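You operate a simulated robot arm through the tools that you are given. There is no shell and no other tool. Be economical: measure what you need, move in short steps, check, and stop when the job is done.

The job below is to be done with a simulated robot arm. You get a single attempt, and the scene is never put back.

Task
One lens in the orange tray is hazy: meter Y 3 and box the clear one.
Fine: meter knob to HAZE, cover shut, one press of READ; 0 % is clear. Brown carton, cell ONE, cover on; the hazy lens ends in its own slot; dry hands; meter cover open, meter off.

The check looks at the end state, three seconds after you hand in, the way a careful person would. Anything else that was tipped, shoved, dropped, spilled or broken makes it a failure. Lids that push on must go on centred and level and be pressed home; caps that screw on are set level and turned clockwise until they are tight.

Robot
A 6-joint arm with a four-finger gripper on a trunk, on a base that drives. Base frame: it is fixed to the floor where the robot stands at the start and does not move with it; the origin is under the middle of the robot, x ahead of it, y to its left, z up; the surface under the hand at the start is at about z = 880. Units: mm, degrees, N and s.
With the tool pointing down near the work surface it reaches from about 140 to 920 mm from the robot's upright axis, wherever it stands. Its first joint turns from -166.0 to 166.0 degrees. Places, roughly: carton [-2000, 250, 1000]; cell ONE of the brown carton [-1900, 300, 900]; cover [-2000, 0, 1000]; meter knob [500, 100, 900]; meter switch [500, 200, 900]; read button [500, 300, 900]; sliding white cover [600, 100, 1000]; tint meter slot [600, 200, 900]. Payload 3.43 kg.
The tool frame sits at the grasp point between the pads (the TCP): z along the fingers, y along the line on which they close. The tips reach 30 mm beyond it. Largest opening 120 mm; the body of the gripper starts 85 mm behind the TCP.
Orientation is told as [roll, pitch, yaw] about the base's x, y, z axes, in that order, counted from this pose: with the fingers straight down and closing along the base's y, the tool's x points along the base's -x, its y along +y and its z along -z.

Tools
- The arm moves only by the tool jog_arm. Its argument "targets" is a list of rows, each an object (a shift or turn left out is 0, a gripper value left out holds the last) with "delta_pos": the shift along the tool's x, y, z in mm, a list of three; "delta_rot": the turn, a rotation vector about the tool's x, y, z in degrees, a list of three; "grip": the finger opening in mm, from 0 to 120. In form: [{"delta_pos": [x, y, z], "delta_rot": [wx, wy, wz], "grip": grip}, ...]. A call has 1 to 8 rows; each row is the pose to reach, as a shift and turn from the pose commanded when the call began, along the tool's axes at that moment. Rows are played at 5 a second. More than 50 mm and 8.6 degrees between two rows, or a gripper value outside its range, and nothing of the call is played. Where a pose cannot be reached the arm comes as near as it can. A force on the tool above 50 N (or 10 N above the force at the start of the call, whichever is more), or a blocked arm, ends the call early, and 0.2 s more pass. Each finger halts on what it meets, pressing with about 39 N; the grip force reading is that of the motor and also rises with nothing between the fingers. The clock runs only during rows and for 0.2 s after the last one: add rows that repeat a pose to give the fingers time. It gives the time, the measured TCP pose, the force on the tool (base axes), the opening and the grip force at its end, in the units of the frame above (readings bear some noise), with the torque about the TCP (base axes, N m) and any sound that the robot's microphone picked up, and new pictures: "views" is both (left out), scene, wrist or none.
- Cameras (640 x 400 px; columns grow to the right, rows downward): "scene" is now at [73, 186.8, 1593.5]; the picture's right is [-0.15, -0.99, 0.00], its down [-0.21, 0.03, -0.98] and it looks along [0.97, -0.15, -0.21] (base axes); focal length 214 px, centre (320, 200). "wrist" rides on the gripper at [71, -17, -121] in the tool frame; the picture's right is [0.23, 0.97, 0.00], its down [-0.81, 0.19, -0.55] and it looks along [-0.54, 0.13, 0.83] (tool axes); focal length 275 px, centre (320, 200). There is no depth. A picture from a camera that has moved, and an enlarged one, comes with that camera's place and axes in the base frame and with its lens.
- raise_lower(by): slides the trunk up (or, below 0, down) by that many mm; the arm and the scene camera ride with it, the base frame stays. It gives what a move gives, with no picture.
- steer(legs): drives the robot by 1 to 6 legs, each [ahead, left, turn to the left] in mm, mm and degrees, along the robot's own axes; the way and the turn of a leg run together, so that a leg with both is an arc; at most 1500 mm and 180 degrees a leg. The arm and the cameras ride along, it lands a little off, and it stops where it bumps. It gives what a move gives, and a new picture of the scene camera.
- aim_head(pan, tilt): turns the head with the scene camera to pan (to the left, within 120 degrees either way) and tilt (down, from -29 to 69), counted from straight ahead of the robot. It gives what a move gives, and a new picture of the scene camera.
- close_up(camera, box): a new picture of the part [left, top, right, bottom] of that camera's present view, enlarged. It takes no simulated time.
- sign_off(): hands the job in; it is judged then, once.

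Go step by step. Nothing tells you exact positions but the pictures and the camera data: compare them with the known pose of the tool, close in by small moves and look again before you grip or let go. The budget is 120 turns and 260 pictures, counting those below and the enlarged ones. Unless the task says otherwise, let go and move clear before handing in, and close with one line.

The tools are called after "Emit:" as name(argument=value, ...) on one line, values as JSON. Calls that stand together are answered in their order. jog_arm: Moves the arm, as the interface text tells. Its arguments: {"type":"object","properties":{"targets":{"type":"array","items":{"type":"object","properties":{"delta_pos":{"type":"array","items":{"type":"number"}},"delta_rot":{"type":"array","items":{"type":"number"}},"grip":{"type":"number"}}}},"views":{"type":"string","enum":["both","scene","wrist","none"]}},"required":["targets"]} The other tools are called the same way: raise_lower (by) slides the trunk up or down; steer (legs) drives the base; aim_head (pan, tilt) turns the head that bears the scene camera; close_up (camera, box) takes an enlarged picture of a part of a camera's view; sign_off () hands the job in.

At the start:

```text
t: 0.0
ee_pos: [532.6, 139.3, 1262.7]
orientation: [0.0, 0.0, -0.4]
force: [0.3, 0.0, -0.2]
ft_torque: [-0.01, -0.02, -0.01]
grip_width: 119.9
finger_force: 0.1
trunk travel left (down, up): [-125.0, 415.0]
robot x, y, heading: [-0.2, -1.2, -0.1]
head pan, tilt: [-30.9, 68.8]
```

scene: 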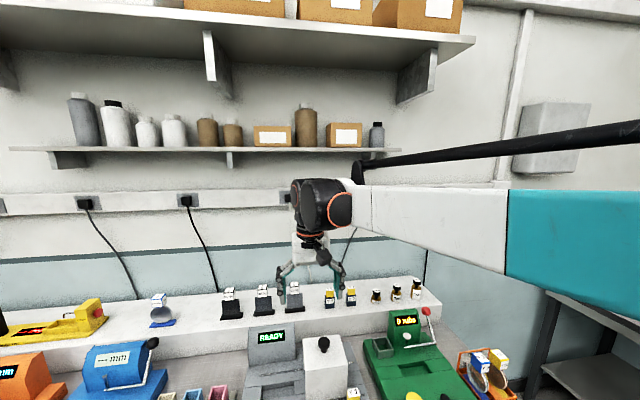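
wrist: 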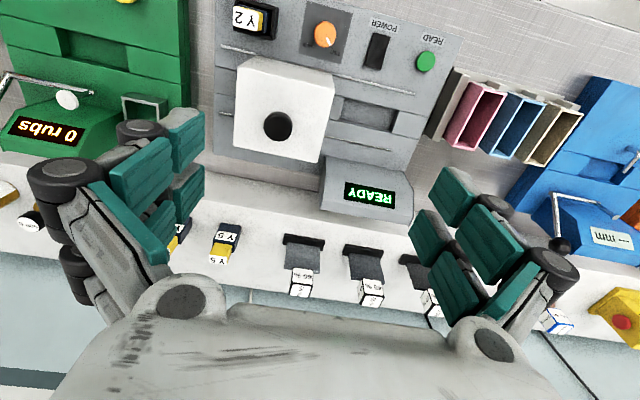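

I see the grey meter (READY) with a white sliding cover in front of me and an orange tray far to the right. I'll look closer before moving.

Emit:
aim_head(pan=-25, tilt=45)

Emit:
close_up(camera="wrist", box=[190, 0, 510, 200])

```text
t: 0.9
ee_pos: [534.9, 137.8, 1262.2]
orientation: [0.1, 0.0, -0.6]
force: [-0.4, 0.1, 0.6]
ft_torque: [0.0, 0.03, -0.03]
grip_width: 120.0
finger_force: 0.0
trunk travel left (down, up): [-125.0, 415.0]
robot x, y, heading: [-0.3, 2.2, 0.2]
head pan, tilt: [-25.0, 45.0]
camera scene: at [73.5, 189.2, 1594.0], right [-0.12, -0.99, 0.0], down [-0.21, 0.03, -0.98], along [0.97, -0.12, -0.21], focal length 214 px, centre (320, 200)
```

scene: 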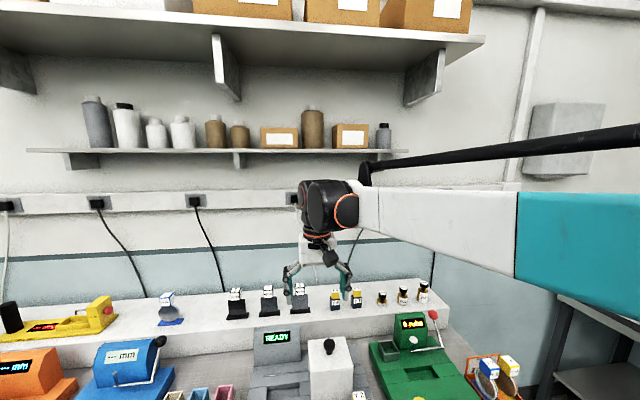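

```text
2.00 times, centred on (350, 100) of wrist
camera zoom: at [465.4, 120.6, 1383.7], right [-0.22, 0.98, 0.0], down [0.81, 0.18, 0.55], along [0.54, 0.12, -0.83], focal length 551 px, centre (260, 400)
```

zoom: 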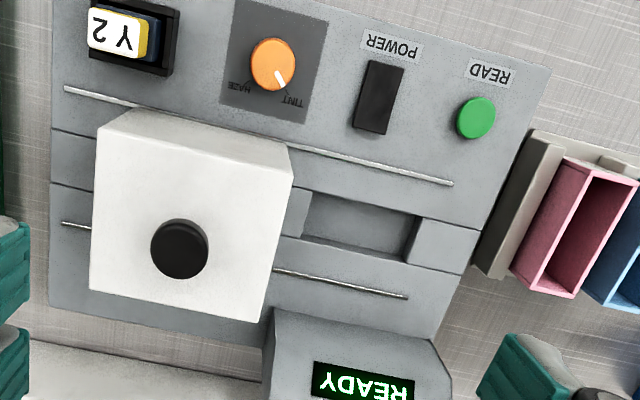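

The head barely moved; I'll test it with a bigger angle.

Emit:
aim_head(pan=-60, tilt=60)

```text
t: 1.9
ee_pos: [534.8, 136.6, 1261.9]
orientation: [0.0, 0.0, -0.5]
force: [0.0, 1.0, -0.5]
ft_torque: [-0.02, -0.02, 0.01]
grip_width: 120.0
finger_force: 0.1
trunk travel left (down, up): [-125.0, 415.0]
robot x, y, heading: [-0.2, 1.9, -0.0]
head pan, tilt: [-60.0, 60.0]
camera scene: at [73.4, 189.8, 1594.7], right [-0.12, -0.99, 0.0], down [-0.2, 0.02, -0.98], along [0.97, -0.12, -0.2], focal length 214 px, centre (320, 200)
```

scene: 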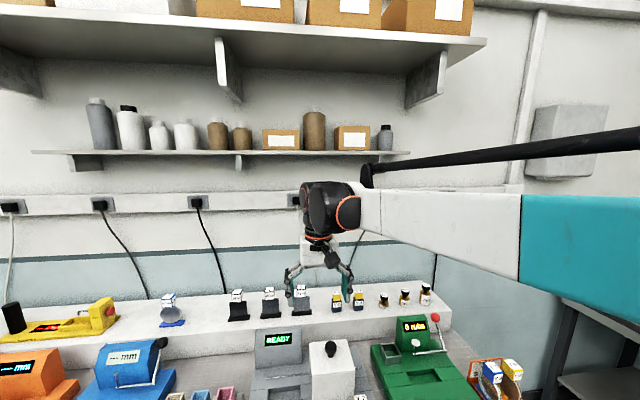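

The head is stuck, so I'll rely on the wrist camera and drives. Zooming in on the tray and the rest.

Emit:
close_up(camera="scene", box=[440, 320, 568, 400])

Emit:
close_up(camera="scene", box=[220, 270, 440, 400])

```text
5.00 times, centred on (504, 360) of scene
camera zoom: at [73.4, 189.8, 1594.7], right [-0.12, -0.99, 0.0], down [-0.2, 0.02, -0.98], along [0.97, -0.12, -0.2], focal length 1072 px, centre (-600, -600)
```

zoom: 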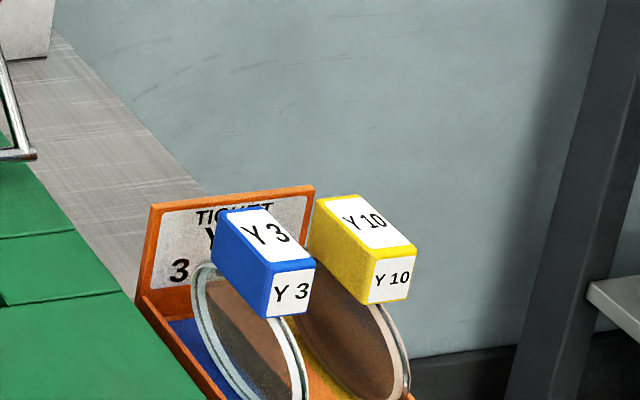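

```text
2.91 times, centred on (330, 335) of scene
camera zoom: at [73.4, 189.8, 1594.7], right [-0.12, -0.99, 0.0], down [-0.2, 0.02, -0.98], along [0.97, -0.12, -0.2], focal length 624 px, centre (291, -193)
```

zoom: 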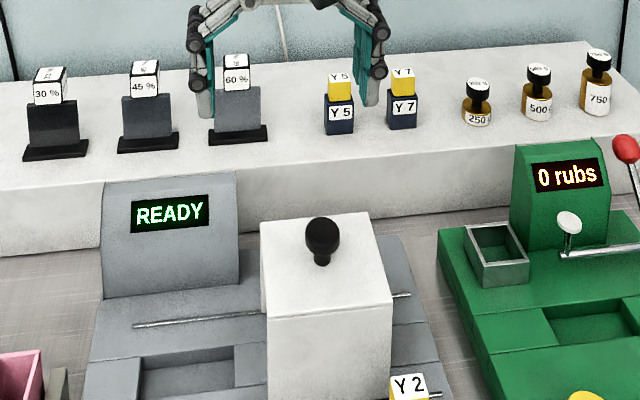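

Only two lenses (Y 3 blue, Y 10 yellow) sit in the orange tray near [515,-385]. I'll move the arm over there to see it with the wrist camera.

Emit:
jog_arm(targets=[{"delta_pos": [15, -50, 0]}, {"delta_pos": [30, -99, 0]}, {"delta_pos": [45, -147, 0]}, {"delta_pos": [60, -195, 0]}, {"delta_pos": [75, -242, 0]}, {"delta_pos": [90, -289, 0]}, {"delta_pos": [105, -336, 0]}, {"delta_pos": [120, -380, 0]}], views="none")

Emit:
jog_arm(targets=[{"delta_pos": [20, -40, 0]}, {"delta_pos": [60, -60, 0]}, {"delta_pos": [100, -80, 0]}, {"delta_pos": [100, -80, 0]}], views="both")

```text
refused: row 1 steps farther than a row can; nothing moved
```

```text
t: 2.9
ee_pos: [432.4, 57.8, 1261.1]
orientation: [0.0, 0.0, -0.3]
force: [0.6, -1.0, -0.1]
ft_torque: [0.02, 0.0, 0.02]
grip_width: 120.0
finger_force: 0.1
trunk travel left (down, up): [-125.0, 415.0]
robot x, y, heading: [-2.3, -3.9, -0.1]
head pan, tilt: [-60.0, 60.0]
camera scene: at [22.2, 125.4, 1550.6], right [-0.88, -0.48, 0.0], down [-0.3, 0.56, -0.77], along [0.37, -0.68, -0.63], focal length 214 px, centre (320, 200)
camera wrist: at [362.3, 40.9, 1382.0], right [-0.22, 0.97, 0.0], down [0.81, 0.19, 0.55], along [0.54, 0.12, -0.83], focal length 275 px, centre (320, 200)
```

scene: 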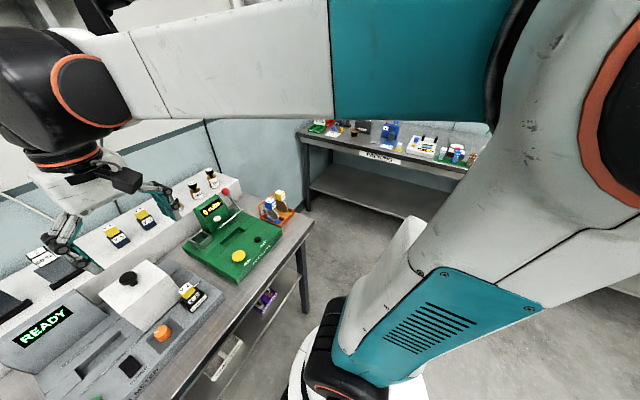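
wrist: 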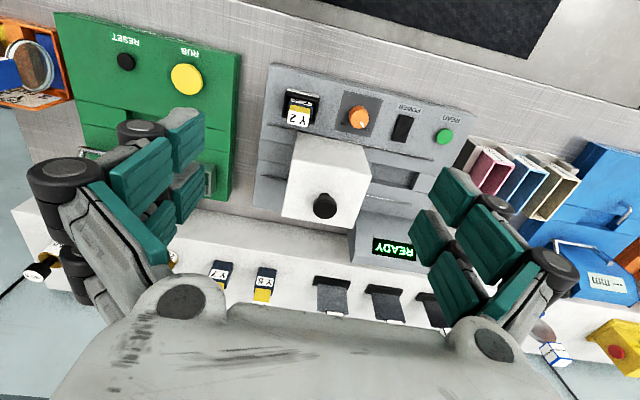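

The head does turn, with a lag. Continuing toward the tray.

Emit:
jog_arm(targets=[{"delta_pos": [5, -48, 0]}, {"delta_pos": [10, -96, 0]}, {"delta_pos": [15, -144, 0]}, {"delta_pos": [20, -192, 0]}, {"delta_pos": [25, -240, 0]}, {"delta_pos": [30, -288, 0]}, {"delta_pos": [35, -336, 0]}, {"delta_pos": [40, -384, 0]}], views="both")

```text
t: 4.7
ee_pos: [391.1, -323.8, 1260.8]
orientation: [0.0, 0.0, -0.4]
force: [0.7, 0.5, 0.4]
ft_torque: [0.01, 0.01, -0.01]
grip_width: 120.2
finger_force: 0.1
trunk travel left (down, up): [-125.0, 415.0]
robot x, y, heading: [-3.7, -0.7, 0.2]
head pan, tilt: [-60.0, 60.0]
camera scene: at [18.9, 137.0, 1530.7], right [-0.86, -0.52, 0.0], down [-0.41, 0.69, -0.59], along [0.31, -0.51, -0.8], focal length 214 px, centre (320, 200)
camera wrist: at [321.0, -340.4, 1382.5], right [-0.22, 0.97, 0.0], down [0.81, 0.19, 0.55], along [0.54, 0.12, -0.83], focal length 275 px, centre (320, 200)
```

scene: 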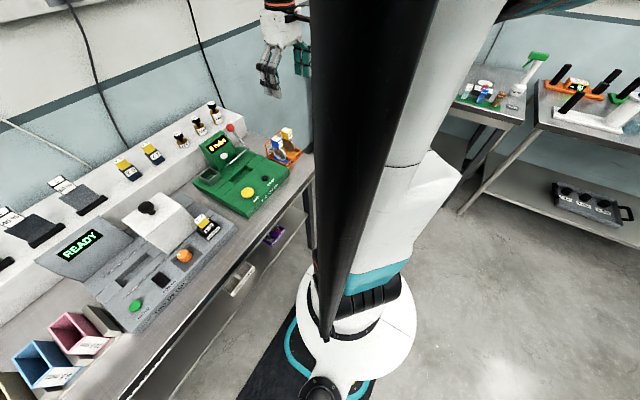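
wrist: 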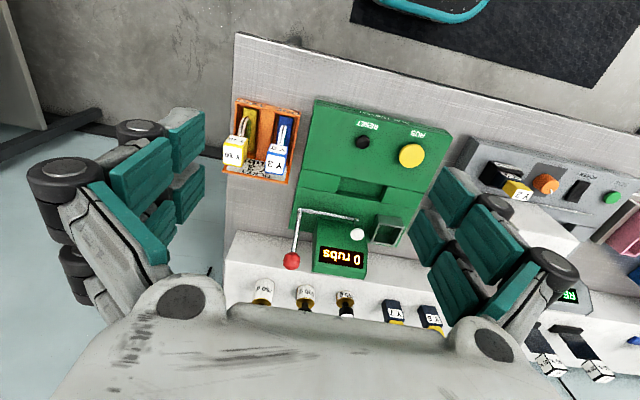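

Emit:
close_up(camera="wrist", box=[200, 70, 328, 198])

Emit:
close_up(camera="scene", box=[240, 110, 320, 180])

Emit:
close_up(camera="scene", box=[100, 190, 240, 320])

```text
3.12 times, centred on (264, 134) of wrist
camera zoom: at [321.0, -340.4, 1382.5], right [-0.22, 0.97, 0.0], down [0.81, 0.19, 0.55], along [0.54, 0.12, -0.83], focal length 860 px, centre (495, 406)
```

zoom: 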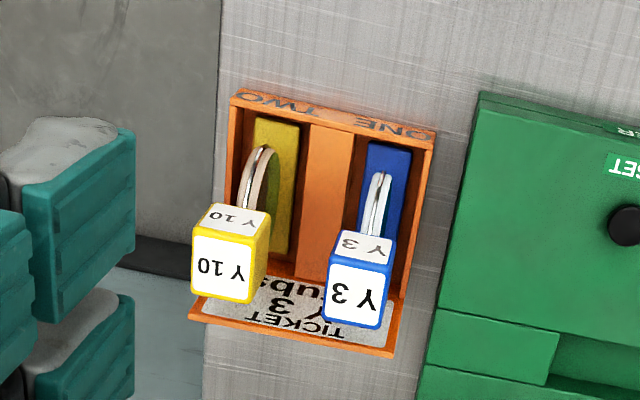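

```text
5.71 times, centred on (280, 145) of scene
camera zoom: at [18.9, 137.0, 1530.7], right [-0.86, -0.52, 0.0], down [-0.41, 0.69, -0.59], along [0.31, -0.51, -0.8], focal length 1226 px, centre (549, 514)
```

zoom: 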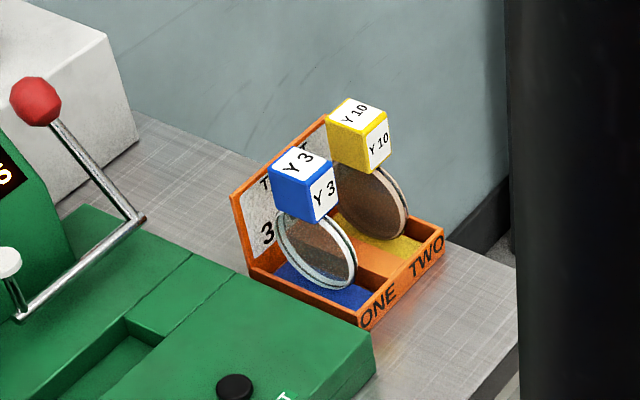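

```text
3.08 times, centred on (170, 255) of scene
camera zoom: at [18.9, 137.0, 1530.7], right [-0.86, -0.52, 0.0], down [-0.41, 0.69, -0.59], along [0.31, -0.51, -0.8], focal length 660 px, centre (782, 31)
```

zoom: 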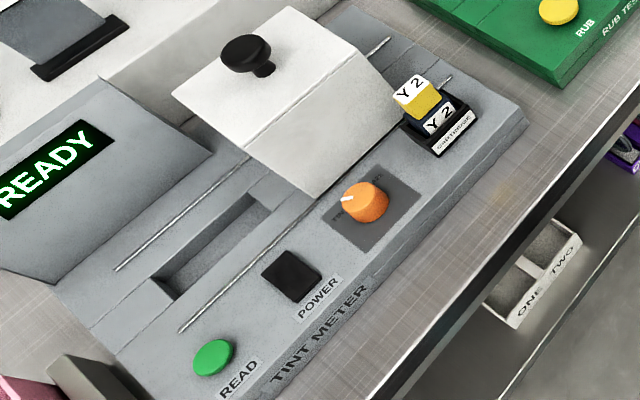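

The tray ticket, lenses and slots are clear. I estimate the Y 3 block's top at about [516,-366,1005]; moving above it to look again.

Emit:
jog_arm(targets=[{"delta_pos": [-25, -9, 30]}, {"delta_pos": [-50, -18, 60]}, {"delta_pos": [-75, -27, 90]}, {"delta_pos": [-100, -36, 120]}, {"delta_pos": [-125, -42, 150]}, {"delta_pos": [-125, -42, 170]}, {"delta_pos": [-125, -42, 170]}], views="both")

```text
t: 6.3
ee_pos: [515.7, -365.4, 1089.7]
orientation: [0.0, 0.0, -0.3]
force: [-0.8, -0.7, -0.4]
ft_torque: [-0.02, 0.01, 0.05]
grip_width: 120.0
finger_force: 0.0
trunk travel left (down, up): [-125.0, 415.0]
robot x, y, heading: [-1.4, 3.7, -0.0]
head pan, tilt: [-60.0, 60.0]
camera scene: at [13.9, 142.9, 1522.8], right [-0.87, -0.5, 0.0], down [-0.43, 0.75, -0.5], along [0.25, -0.43, -0.87], focal length 214 px, centre (320, 200)
camera wrist: at [445.1, -382.2, 1212.6], right [-0.22, 0.97, 0.0], down [0.81, 0.19, 0.55], along [0.54, 0.12, -0.83], focal length 275 px, centre (320, 200)
```

scene: 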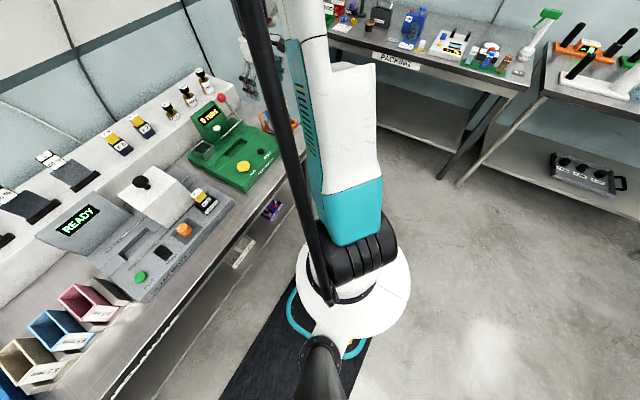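
wrist: 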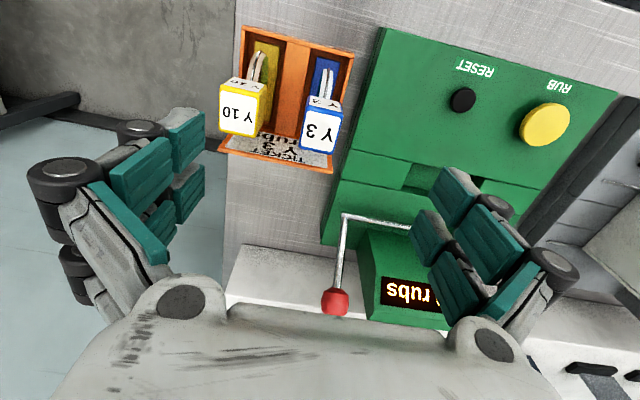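

The Y 3 block's top is just under the TCP at about [516,-367,1000], with Y 10 62 mm further right. I'll narrow the fingers to 54 mm, go partway down and check.

Emit:
jog_arm(targets=[{"delta_pos": [0, -1, 0], "grip": 54}, {"delta_pos": [0, -1, 0], "grip": 54}, {"delta_pos": [0, -1, 20]}, {"delta_pos": [0, -1, 42]}, {"delta_pos": [0, -1, 42]}], views="wrist")

```text
t: 7.5
ee_pos: [514.9, -368.6, 1047.7]
orientation: [0.0, 0.1, -0.3]
force: [0.0, -0.1, -0.2]
ft_torque: [0.01, 0.03, -0.01]
grip_width: 53.6
finger_force: 0.1
trunk travel left (down, up): [-125.0, 415.0]
robot x, y, heading: [-2.4, -0.5, -0.1]
head pan, tilt: [-60.0, 60.0]
camera wrist: at [444.0, -384.9, 1170.6], right [-0.22, 0.97, 0.0], down [0.81, 0.19, 0.55], along [0.54, 0.12, -0.83], focal length 275 px, centre (320, 200)
```

wrist: 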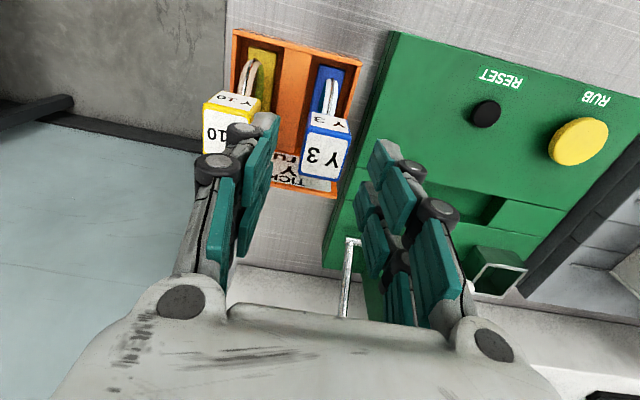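

Emit:
jog_arm(targets=[{"delta_pos": [-3, 3, 0]}, {"delta_pos": [-3, 3, 20]}, {"delta_pos": [-3, 3, 25]}, {"delta_pos": [-3, 3, 25]}], views="wrist")

Emit:
close_up(camera="wrist", box=[190, 40, 450, 240])

```text
t: 8.5
ee_pos: [517.6, -365.4, 1024.9]
orientation: [0.0, -0.1, -0.3]
force: [0.3, 0.0, 0.4]
ft_torque: [0.01, -0.02, -0.03]
grip_width: 54.0
finger_force: 0.1
trunk travel left (down, up): [-125.0, 415.0]
robot x, y, heading: [-1.0, -2.7, -0.0]
head pan, tilt: [-60.0, 60.0]
camera wrist: at [447.1, -381.8, 1146.7], right [-0.22, 0.97, 0.0], down [0.81, 0.19, 0.55], along [0.54, 0.12, -0.83], focal length 275 px, centre (320, 200)
```

wrist: 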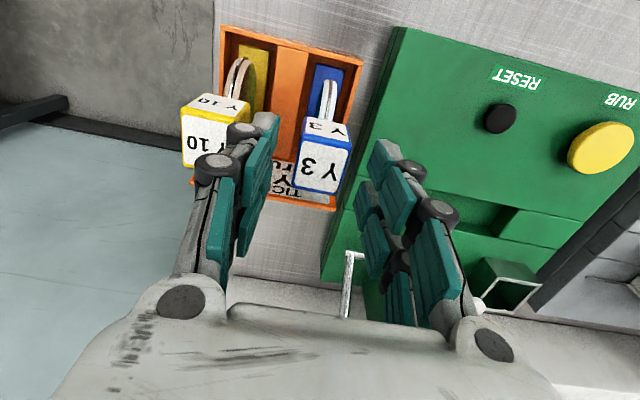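

```text
2.00 times, centred on (320, 140) of wrist
camera zoom: at [447.1, -381.8, 1146.7], right [-0.22, 0.97, 0.0], down [0.81, 0.19, 0.55], along [0.54, 0.12, -0.83], focal length 551 px, centre (320, 320)
```

zoom: 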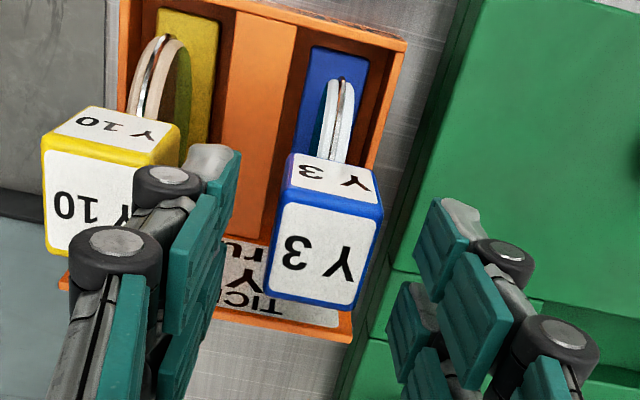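

Aligned: the block centre is at about [521,-365] and the fingers clear Y 10 by around 10 mm. Descending and gripping.

Emit:
jog_arm(targets=[{"delta_pos": [-3, 0, 15]}, {"delta_pos": [-3, 0, 30]}, {"delta_pos": [-3, 0, 39]}, {"delta_pos": [-3, 0, 39]}], views="wrist")

Emit:
close_up(camera="wrist", box=[190, 40, 450, 240])

```text
t: 9.5
ee_pos: [519.8, -364.7, 987.9]
orientation: [0.0, 0.0, -0.2]
force: [-0.4, 0.0, 0.4]
ft_torque: [-0.01, -0.02, 0.0]
grip_width: 53.9
finger_force: 0.1
trunk travel left (down, up): [-125.0, 415.0]
robot x, y, heading: [2.1, 2.0, 0.2]
head pan, tilt: [-60.0, 60.0]
camera wrist: at [449.9, -381.7, 1108.2], right [-0.22, 0.97, 0.0], down [0.81, 0.19, 0.55], along [0.54, 0.12, -0.83], focal length 275 px, centre (320, 200)
```

wrist: 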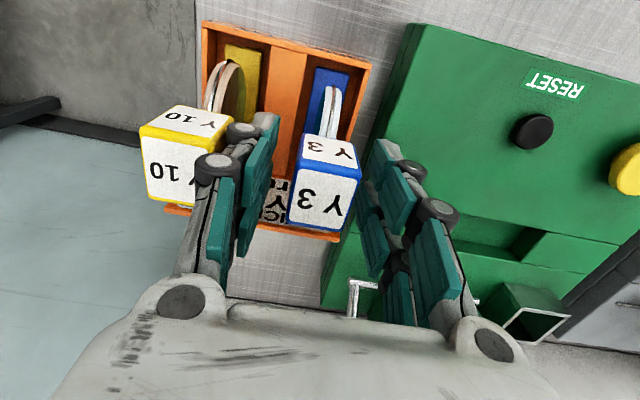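

```text
2.00 times, centred on (320, 140) of wrist
camera zoom: at [449.9, -381.7, 1108.2], right [-0.22, 0.97, 0.0], down [0.81, 0.19, 0.55], along [0.54, 0.12, -0.83], focal length 551 px, centre (320, 320)
```

zoom: 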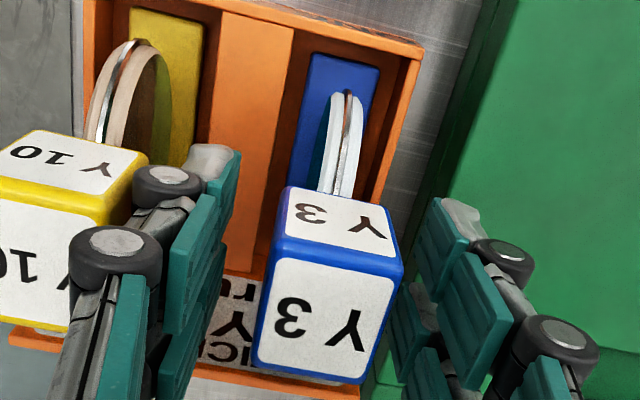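

Emit:
jog_arm(targets=[{"grip": 40}, {"grip": 32}, {"grip": 24}, {"grip": 24}, {"grip": 24}], views="wrist")

```text
t: 10.7
ee_pos: [519.5, -364.6, 986.9]
orientation: [-0.1, 0.0, -0.4]
force: [0.1, 0.0, 0.5]
ft_torque: [-0.02, -0.01, -0.01]
grip_width: 28.6
finger_force: 39.2
trunk travel left (down, up): [-125.0, 415.0]
robot x, y, heading: [0.4, -0.6, 0.2]
head pan, tilt: [-60.0, 60.0]
camera wrist: at [449.9, -381.7, 1108.4], right [-0.22, 0.97, 0.0], down [0.81, 0.19, 0.55], along [0.54, 0.12, -0.83], focal length 275 px, centre (320, 200)
```

wrist: 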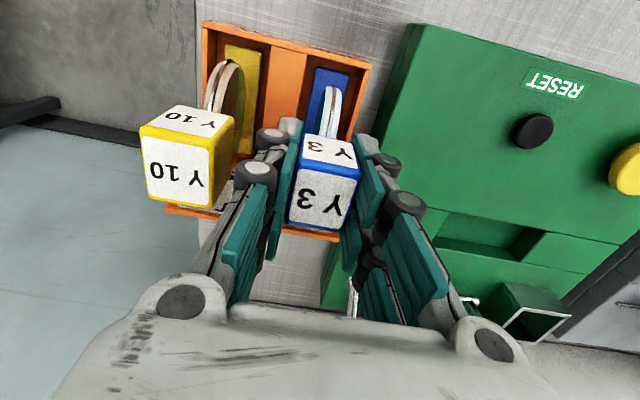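

Gripped (28.6 mm). Lifting straight up; this pose [519.5,-364.6,987] is the return pose.

Emit:
jog_arm(targets=[{"delta_pos": [0, 0, -15]}, {"delta_pos": [0, 0, -40]}, {"delta_pos": [0, 0, -80]}, {"delta_pos": [0, 0, -120]}, {"delta_pos": [0, 0, -160]}, {"delta_pos": [0, 0, -190]}, {"delta_pos": [0, 0, -190]}], views="both")

Emit:
close_up(camera="wrist", box=[200, 20, 400, 220])

```text
t: 12.3
ee_pos: [521.8, -365.1, 1176.5]
orientation: [0.0, 0.0, -0.3]
force: [-0.7, 0.3, -0.8]
ft_torque: [0.01, 0.0, 0.01]
grip_width: 28.9
finger_force: 39.6
trunk travel left (down, up): [-125.0, 415.0]
robot x, y, heading: [0.5, 3.6, 0.0]
head pan, tilt: [-60.0, 60.0]
camera scene: at [14.1, 142.9, 1522.8], right [-0.87, -0.5, 0.0], down [-0.43, 0.75, -0.5], along [0.25, -0.43, -0.87], focal length 214 px, centre (320, 200)
camera wrist: at [452.8, -381.7, 1296.9], right [-0.22, 0.97, 0.0], down [0.81, 0.19, 0.55], along [0.54, 0.12, -0.83], focal length 275 px, centre (320, 200)
```

scene: 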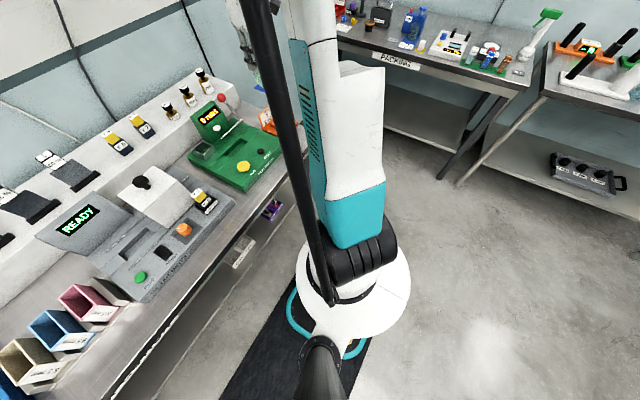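
wrist: 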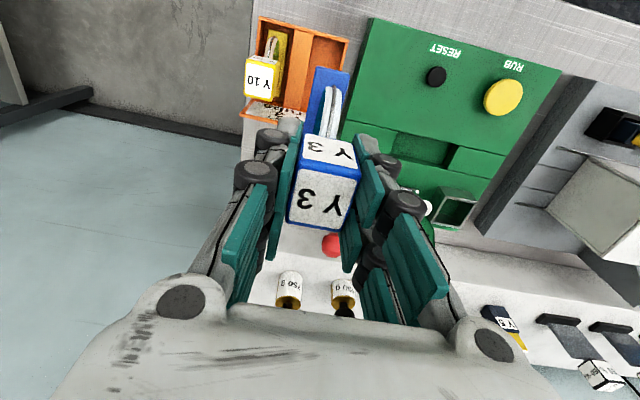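

```text
2.00 times, centred on (300, 120) of wrist
camera zoom: at [452.8, -381.7, 1296.9], right [-0.22, 0.97, 0.0], down [0.81, 0.19, 0.55], along [0.54, 0.12, -0.83], focal length 551 px, centre (360, 360)
```

zoom: 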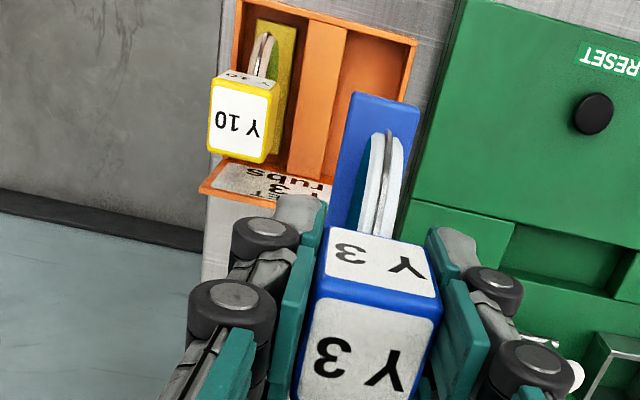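

The lens unit is handle + disc + base plate. Next I carry it over to the meter and turn it 90° so the plate's length lines up with the slot (along y).

Emit:
jog_arm(targets=[{"delta_pos": [5, 48, 0], "delta_rot": [0, 0, -5]}, {"delta_pos": [10, 96, 0], "delta_rot": [0, 0, -13]}, {"delta_pos": [15, 144, 0], "delta_rot": [0, 0, -21]}, {"delta_pos": [20, 192, 0], "delta_rot": [0, 0, -29]}, {"delta_pos": [25, 240, 0], "delta_rot": [0, 0, -37]}, {"delta_pos": [30, 288, 0], "delta_rot": [0, 0, -45]}, {"delta_pos": [35, 336, 0], "delta_rot": [0, 0, -53]}, {"delta_pos": [40, 384, 0], "delta_rot": [0, 0, -60]}], views="none")

```text
t: 14.1
ee_pos: [481.3, 20.8, 1173.6]
orientation: [0.0, 0.0, 59.8]
force: [-1.0, -1.0, -1.6]
ft_torque: [-0.01, -0.06, -0.02]
grip_width: 28.8
finger_force: 39.0
trunk travel left (down, up): [-125.0, 415.0]
robot x, y, heading: [-0.1, 1.3, -0.1]
head pan, tilt: [-60.0, 60.0]
```

Emit:
jog_arm(targets=[{"delta_pos": [-37, 7.6, 0], "delta_rot": [0, 0, -6]}, {"delta_pos": [-74, 15.2, 0], "delta_rot": [0, 0, -12]}, {"delta_pos": [-111, 22.8, 0], "delta_rot": [0, 0, -18]}, {"delta_pos": [-148, 30.4, 0], "delta_rot": [0, 0, -24]}, {"delta_pos": [-186, 38, 0], "delta_rot": [0, 0, -30]}, {"delta_pos": [-186, 38, 0], "delta_rot": [0, 0, -30]}], views="both")

Emit:
close_up(camera="scene", box=[20, 150, 260, 310])

```text
t: 15.5
ee_pos: [544.2, 199.7, 1174.9]
orientation: [0.0, 0.0, 89.6]
force: [-0.1, -0.1, -0.7]
ft_torque: [0.01, 0.02, -0.03]
grip_width: 28.5
finger_force: 39.8
trunk travel left (down, up): [-125.0, 415.0]
robot x, y, heading: [-2.3, 0.0, 0.1]
head pan, tilt: [-60.0, 60.0]
camera scene: at [21.7, 141.2, 1529.2], right [-0.83, -0.56, 0.0], down [-0.46, 0.67, -0.58], along [0.32, -0.48, -0.82], focal length 214 px, centre (320, 200)
camera wrist: at [561.4, 127.3, 1297.0], right [-0.97, -0.23, 0.0], down [-0.19, 0.81, 0.55], along [-0.12, 0.54, -0.83], focal length 275 px, centre (320, 200)
```

scene: 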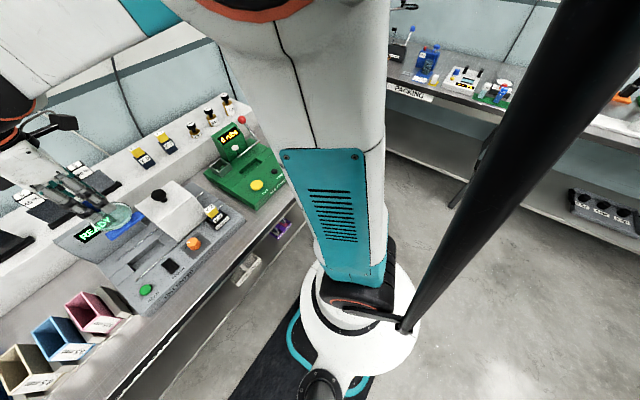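
wrist: 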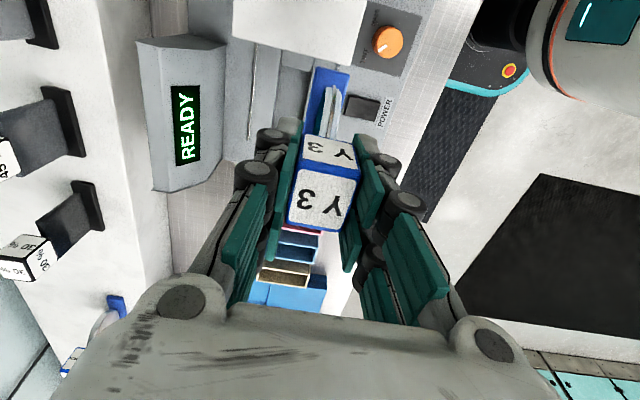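

```text
2.50 times, centred on (140, 230) of scene
camera zoom: at [21.7, 141.2, 1529.2], right [-0.83, -0.56, 0.0], down [-0.46, 0.67, -0.58], along [0.32, -0.48, -0.82], focal length 536 px, centre (770, 125)
```

zoom: 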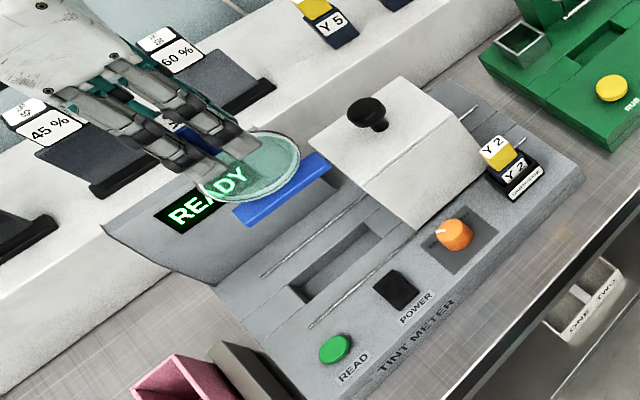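

The plate matches the slot's direction. I shift aside so the wrist camera sees the slot unobstructed.

Emit:
jog_arm(targets=[{"delta_pos": [15, 25, 0]}, {"delta_pos": [40, 55, 0]}, {"delta_pos": [40, 55, 0]}], views="wrist")

Emit:
close_up(camera="wrist", box=[140, 0, 440, 190])

```text
t: 16.3
ee_pos: [491.9, 159.8, 1175.1]
orientation: [0.1, 0.0, 89.7]
force: [-1.2, -0.5, -0.6]
ft_torque: [0.02, -0.04, 0.02]
grip_width: 28.8
finger_force: 38.9
trunk travel left (down, up): [-125.0, 415.0]
robot x, y, heading: [-1.2, 1.3, -0.1]
head pan, tilt: [-60.0, 60.0]
camera wrist: at [507.3, 88.4, 1298.8], right [-0.97, -0.22, 0.0], down [-0.19, 0.81, 0.55], along [-0.12, 0.54, -0.83], focal length 275 px, centre (320, 200)
```

wrist: 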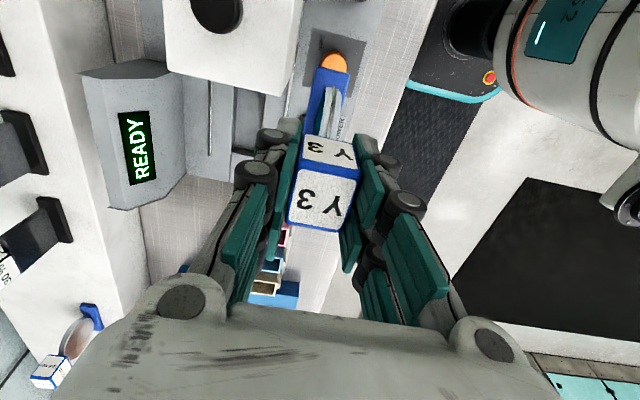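

```text
2.11 times, centred on (290, 95) of wrist
camera zoom: at [507.3, 88.4, 1298.8], right [-0.97, -0.22, 0.0], down [-0.19, 0.81, 0.55], along [-0.12, 0.54, -0.83], focal length 580 px, centre (383, 421)
```

zoom: 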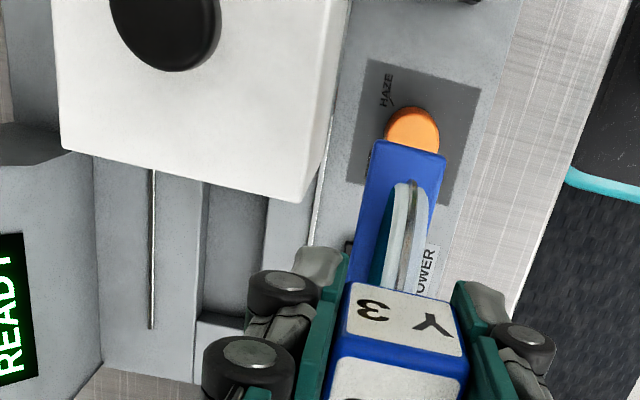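

Emit:
jog_arm(targets=[{"delta_pos": [-40, 10, 0]}, {"delta_pos": [-80, 10, 0]}, {"delta_pos": [-80, 10, 0]}], views="wrist")

Emit:
close_up(camera="wrist", box=[140, 0, 440, 190])

```text
t: 17.1
ee_pos: [481.6, 240.2, 1177.8]
orientation: [0.0, -0.1, 89.7]
force: [0.4, 0.0, -0.9]
ft_torque: [0.0, 0.01, 0.01]
grip_width: 28.6
finger_force: 38.9
trunk travel left (down, up): [-125.0, 415.0]
robot x, y, heading: [-2.5, 1.2, 0.2]
head pan, tilt: [-60.0, 60.0]
camera wrist: at [499.2, 168.1, 1298.7], right [-0.97, -0.22, 0.0], down [-0.19, 0.81, 0.55], along [-0.12, 0.54, -0.83], focal length 275 px, centre (320, 200)
```

wrist: 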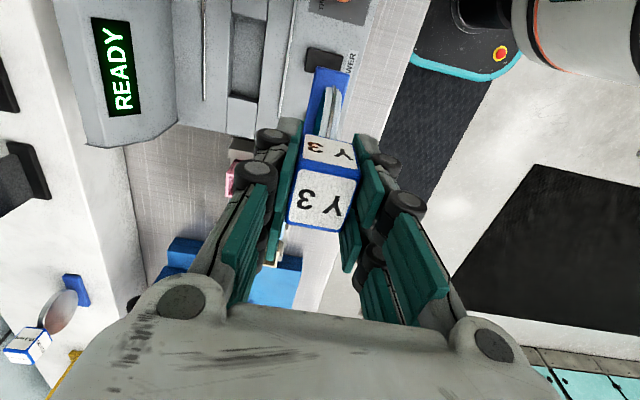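

```text
2.11 times, centred on (290, 95) of wrist
camera zoom: at [499.2, 168.1, 1298.7], right [-0.97, -0.22, 0.0], down [-0.19, 0.81, 0.55], along [-0.12, 0.54, -0.83], focal length 580 px, centre (383, 421)
```

zoom: 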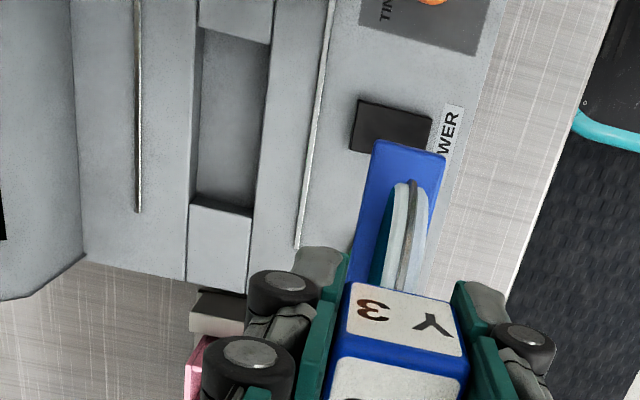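

The pocket is now fully visible: about 40 × 96 mm, centred near [580,234]. Moving over it and lowering partway.

Emit:
jog_arm(targets=[{"delta_pos": [2, -40, 0]}, {"delta_pos": [6, -80, 0]}, {"delta_pos": [6, -98, 20]}, {"delta_pos": [6, -98, 60]}, {"delta_pos": [6, -98, 100]}, {"delta_pos": [6, -98, 100]}], views="both")

Emit:
close_up(camera="wrist", box=[200, 0, 440, 150])

Emit:
close_up(camera="scene", box=[20, 150, 260, 310])

```text
t: 18.5
ee_pos: [577.0, 234.1, 1073.7]
orientation: [0.0, 0.1, 89.7]
force: [0.3, -0.8, -0.9]
ft_torque: [0.0, 0.03, 0.02]
grip_width: 28.8
finger_force: 39.4
trunk travel left (down, up): [-125.0, 415.0]
robot x, y, heading: [-2.2, 0.0, 0.0]
head pan, tilt: [-60.0, 60.0]
camera scene: at [14.5, 143.3, 1522.8], right [-0.87, -0.5, 0.0], down [-0.43, 0.75, -0.5], along [0.25, -0.43, -0.87], focal length 214 px, centre (320, 200)
camera wrist: at [594.7, 162.6, 1196.8], right [-0.97, -0.22, 0.0], down [-0.19, 0.81, 0.55], along [-0.12, 0.54, -0.83], focal length 275 px, centre (320, 200)
```

scene: 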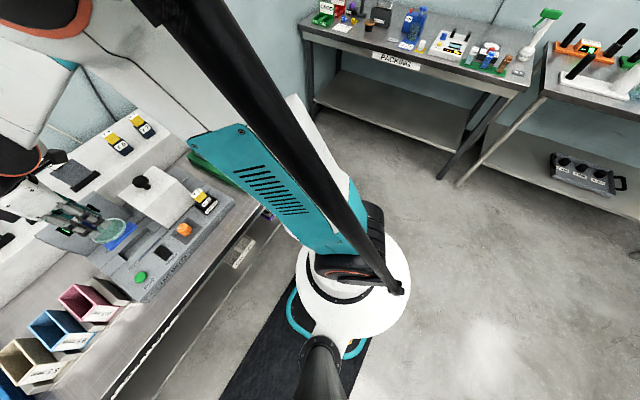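
wrist: 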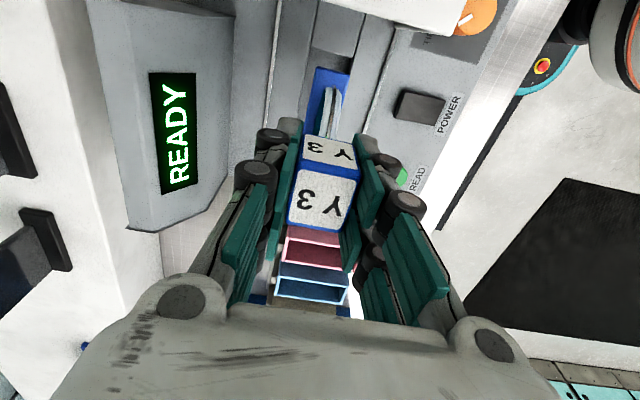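

```text
2.67 times, centred on (320, 75) of wrist
camera zoom: at [594.7, 162.6, 1196.8], right [-0.97, -0.22, 0.0], down [-0.19, 0.81, 0.55], along [-0.12, 0.54, -0.83], focal length 734 px, centre (320, 533)
```

zoom: 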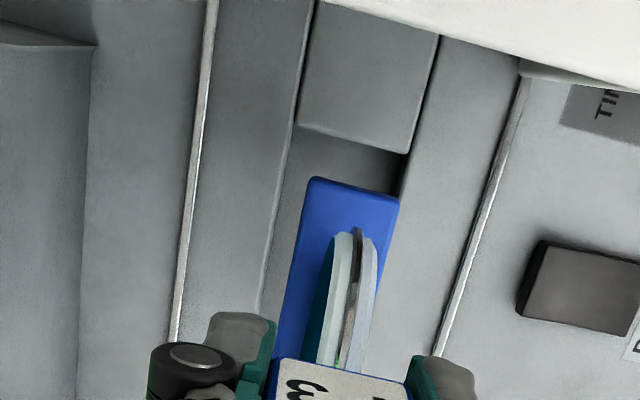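

```text
2.50 times, centred on (140, 230) of scene
camera zoom: at [14.5, 143.3, 1522.8], right [-0.87, -0.5, 0.0], down [-0.43, 0.75, -0.5], along [0.25, -0.43, -0.87], focal length 536 px, centre (770, 125)
```

zoom: 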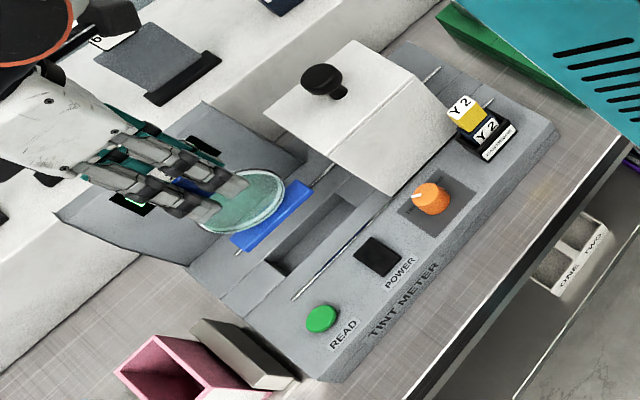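

Plate centre and pocket centre agree within about 1 mm. Lowering in steps.

Emit:
jog_arm(targets=[{"delta_pos": [0, 0, 25]}, {"delta_pos": [0, 0, 50]}, {"delta_pos": [0, 0, 54]}, {"delta_pos": [0, 0, 54]}], views="wrist")

Emit:
close_up(camera="wrist", box=[200, 0, 440, 150])

Emit:
close_up(camera="scene", box=[20, 180, 180, 287])

```text
t: 19.5
ee_pos: [578.1, 233.8, 1022.0]
orientation: [0.0, 0.0, 89.7]
force: [-0.1, 0.7, -0.8]
ft_torque: [-0.01, -0.01, 0.01]
grip_width: 28.4
finger_force: 39.2
trunk travel left (down, up): [-125.0, 415.0]
robot x, y, heading: [-1.1, -1.4, -0.3]
head pan, tilt: [-60.0, 60.0]
camera wrist: at [594.8, 161.4, 1143.1], right [-0.97, -0.22, 0.0], down [-0.19, 0.81, 0.55], along [-0.12, 0.54, -0.83], focal length 275 px, centre (320, 200)
```

wrist: 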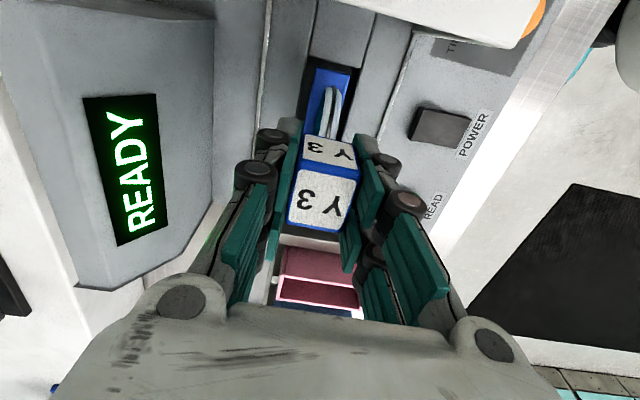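

```text
2.67 times, centred on (320, 75) of wrist
camera zoom: at [594.8, 161.4, 1143.1], right [-0.97, -0.22, 0.0], down [-0.19, 0.81, 0.55], along [-0.12, 0.54, -0.83], focal length 734 px, centre (320, 533)
```

zoom: 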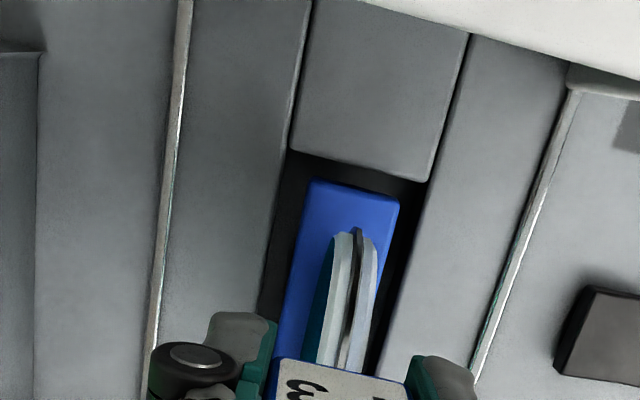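

```text
3.74 times, centred on (100, 234) of scene
camera zoom: at [14.1, 143.1, 1522.8], right [-0.87, -0.5, 0.0], down [-0.43, 0.75, -0.5], along [0.25, -0.43, -0.87], focal length 802 px, centre (1142, 75)
```

zoom: 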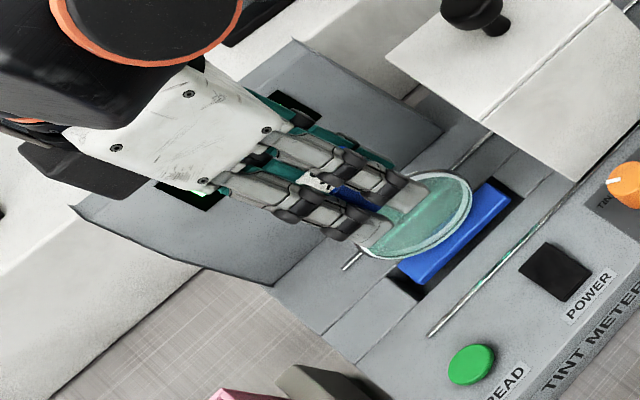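

Emit:
jog_arm(targets=[{"delta_pos": [0, 0, 5]}, {"delta_pos": [0, 0, 10]}, {"delta_pos": [0, 0, 13]}, {"delta_pos": [0, 0, 13]}], views="none")

Emit:
close_up(camera="wrist", box=[200, 0, 440, 150])

Emit:
close_up(camera="scene", box=[20, 180, 180, 287])

```text
t: 20.5
ee_pos: [577.1, 233.0, 1008.2]
orientation: [0.0, 0.0, 89.7]
force: [-0.5, -0.5, -0.3]
ft_torque: [-0.03, 0.0, 0.01]
grip_width: 28.7
finger_force: 39.1
trunk travel left (down, up): [-125.0, 415.0]
robot x, y, heading: [4.4, -0.4, -0.1]
head pan, tilt: [-60.0, 60.0]
```

```text
2.67 times, centred on (320, 75) of wrist
camera zoom: at [594.8, 161.1, 1130.7], right [-0.97, -0.22, 0.0], down [-0.19, 0.81, 0.55], along [-0.12, 0.54, -0.83], focal length 734 px, centre (320, 533)
```

zoom: 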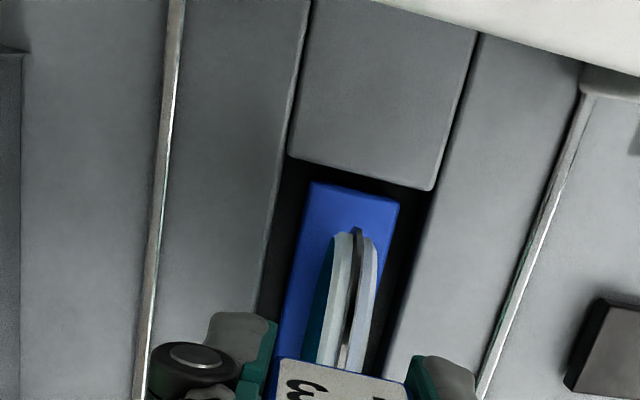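

```text
3.74 times, centred on (100, 234) of scene
camera zoom: at [14.3, 143.2, 1522.8], right [-0.87, -0.5, 0.0], down [-0.43, 0.75, -0.5], along [0.25, -0.43, -0.87], focal length 802 px, centre (1142, 75)
```

zoom: 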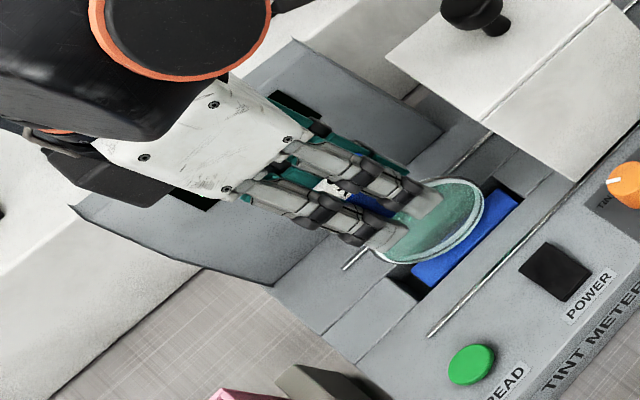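

Emit:
jog_arm(targets=[{"delta_pos": [0, 0, 2]}, {"delta_pos": [0, 0, 4]}, {"delta_pos": [0, 0, 6]}, {"delta_pos": [0, 0, 8]}], views="none")

Emit:
close_up(camera="scene", box=[20, 180, 180, 287])

```text
t: 21.5
ee_pos: [576.6, 232.8, 1003.2]
orientation: [-0.1, 0.0, 89.8]
force: [3.3, 0.5, 17.4]
ft_torque: [-0.06, -0.22, 0.03]
grip_width: 28.4
finger_force: 39.1
trunk travel left (down, up): [-125.0, 415.0]
robot x, y, heading: [-0.8, 3.4, -0.1]
head pan, tilt: [-60.0, 60.0]
```

```text
3.74 times, centred on (100, 234) of scene
camera zoom: at [13.4, 142.7, 1523.1], right [-0.87, -0.5, 0.0], down [-0.43, 0.75, -0.5], along [0.25, -0.43, -0.87], focal length 802 px, centre (1142, 75)
```

zoom: 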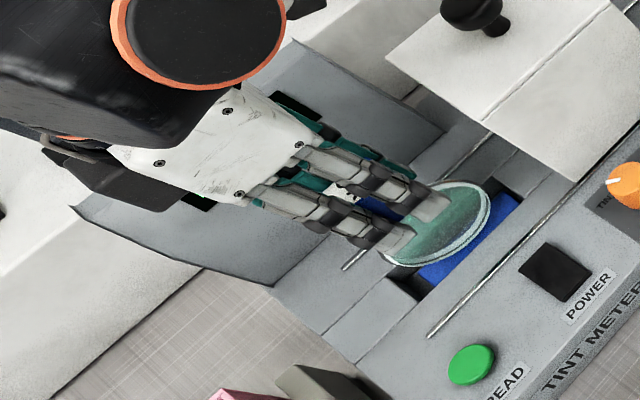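

Contact at TCP z ≈ 1003: the plate stands in the pocket. Easing off, releasing, and lifting.

Emit:
jog_arm(targets=[{"delta_pos": [0, 0, -2]}, {"delta_pos": [0, 0, -2], "grip": 40}, {"delta_pos": [0, 0, -2], "grip": 56}, {"delta_pos": [0, 0, -2], "grip": 56}, {"delta_pos": [0, 0, -30], "grip": 56}, {"delta_pos": [0, 0, -75]}, {"delta_pos": [0, 0, -120]}, {"delta_pos": [20, 0, -160]}], views="wrist")

Emit:
close_up(camera="scene", box=[20, 160, 240, 307])

```text
t: 23.3
ee_pos: [577.9, 210.8, 1162.6]
orientation: [-0.1, 0.0, 89.7]
force: [0.1, 0.3, 0.0]
ft_torque: [-0.01, 0.0, 0.03]
grip_width: 55.7
finger_force: 0.1
trunk travel left (down, up): [-125.0, 415.0]
robot x, y, heading: [1.3, -0.9, -0.2]
head pan, tilt: [-60.0, 60.0]
camera wrist: at [595.7, 140.0, 1284.2], right [-0.97, -0.22, 0.0], down [-0.19, 0.81, 0.55], along [-0.12, 0.54, -0.83], focal length 275 px, centre (320, 200)
```

wrist: 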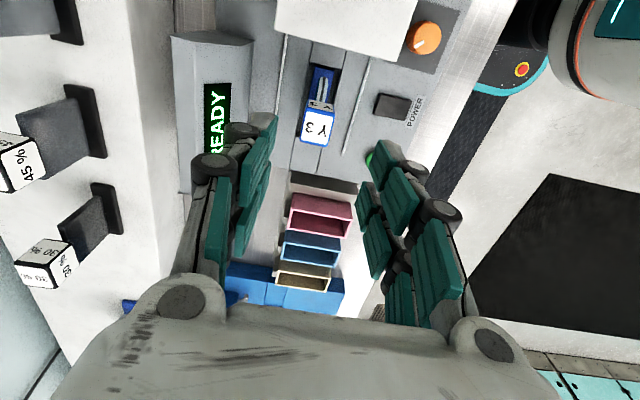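

```text
2.72 times, centred on (130, 234) of scene
camera zoom: at [14.1, 141.8, 1524.1], right [-0.87, -0.49, 0.0], down [-0.42, 0.74, -0.52], along [0.26, -0.45, -0.86], focal length 584 px, centre (837, 109)
```

zoom: 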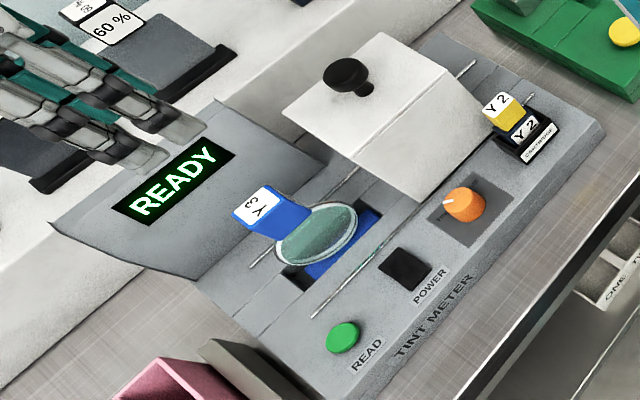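

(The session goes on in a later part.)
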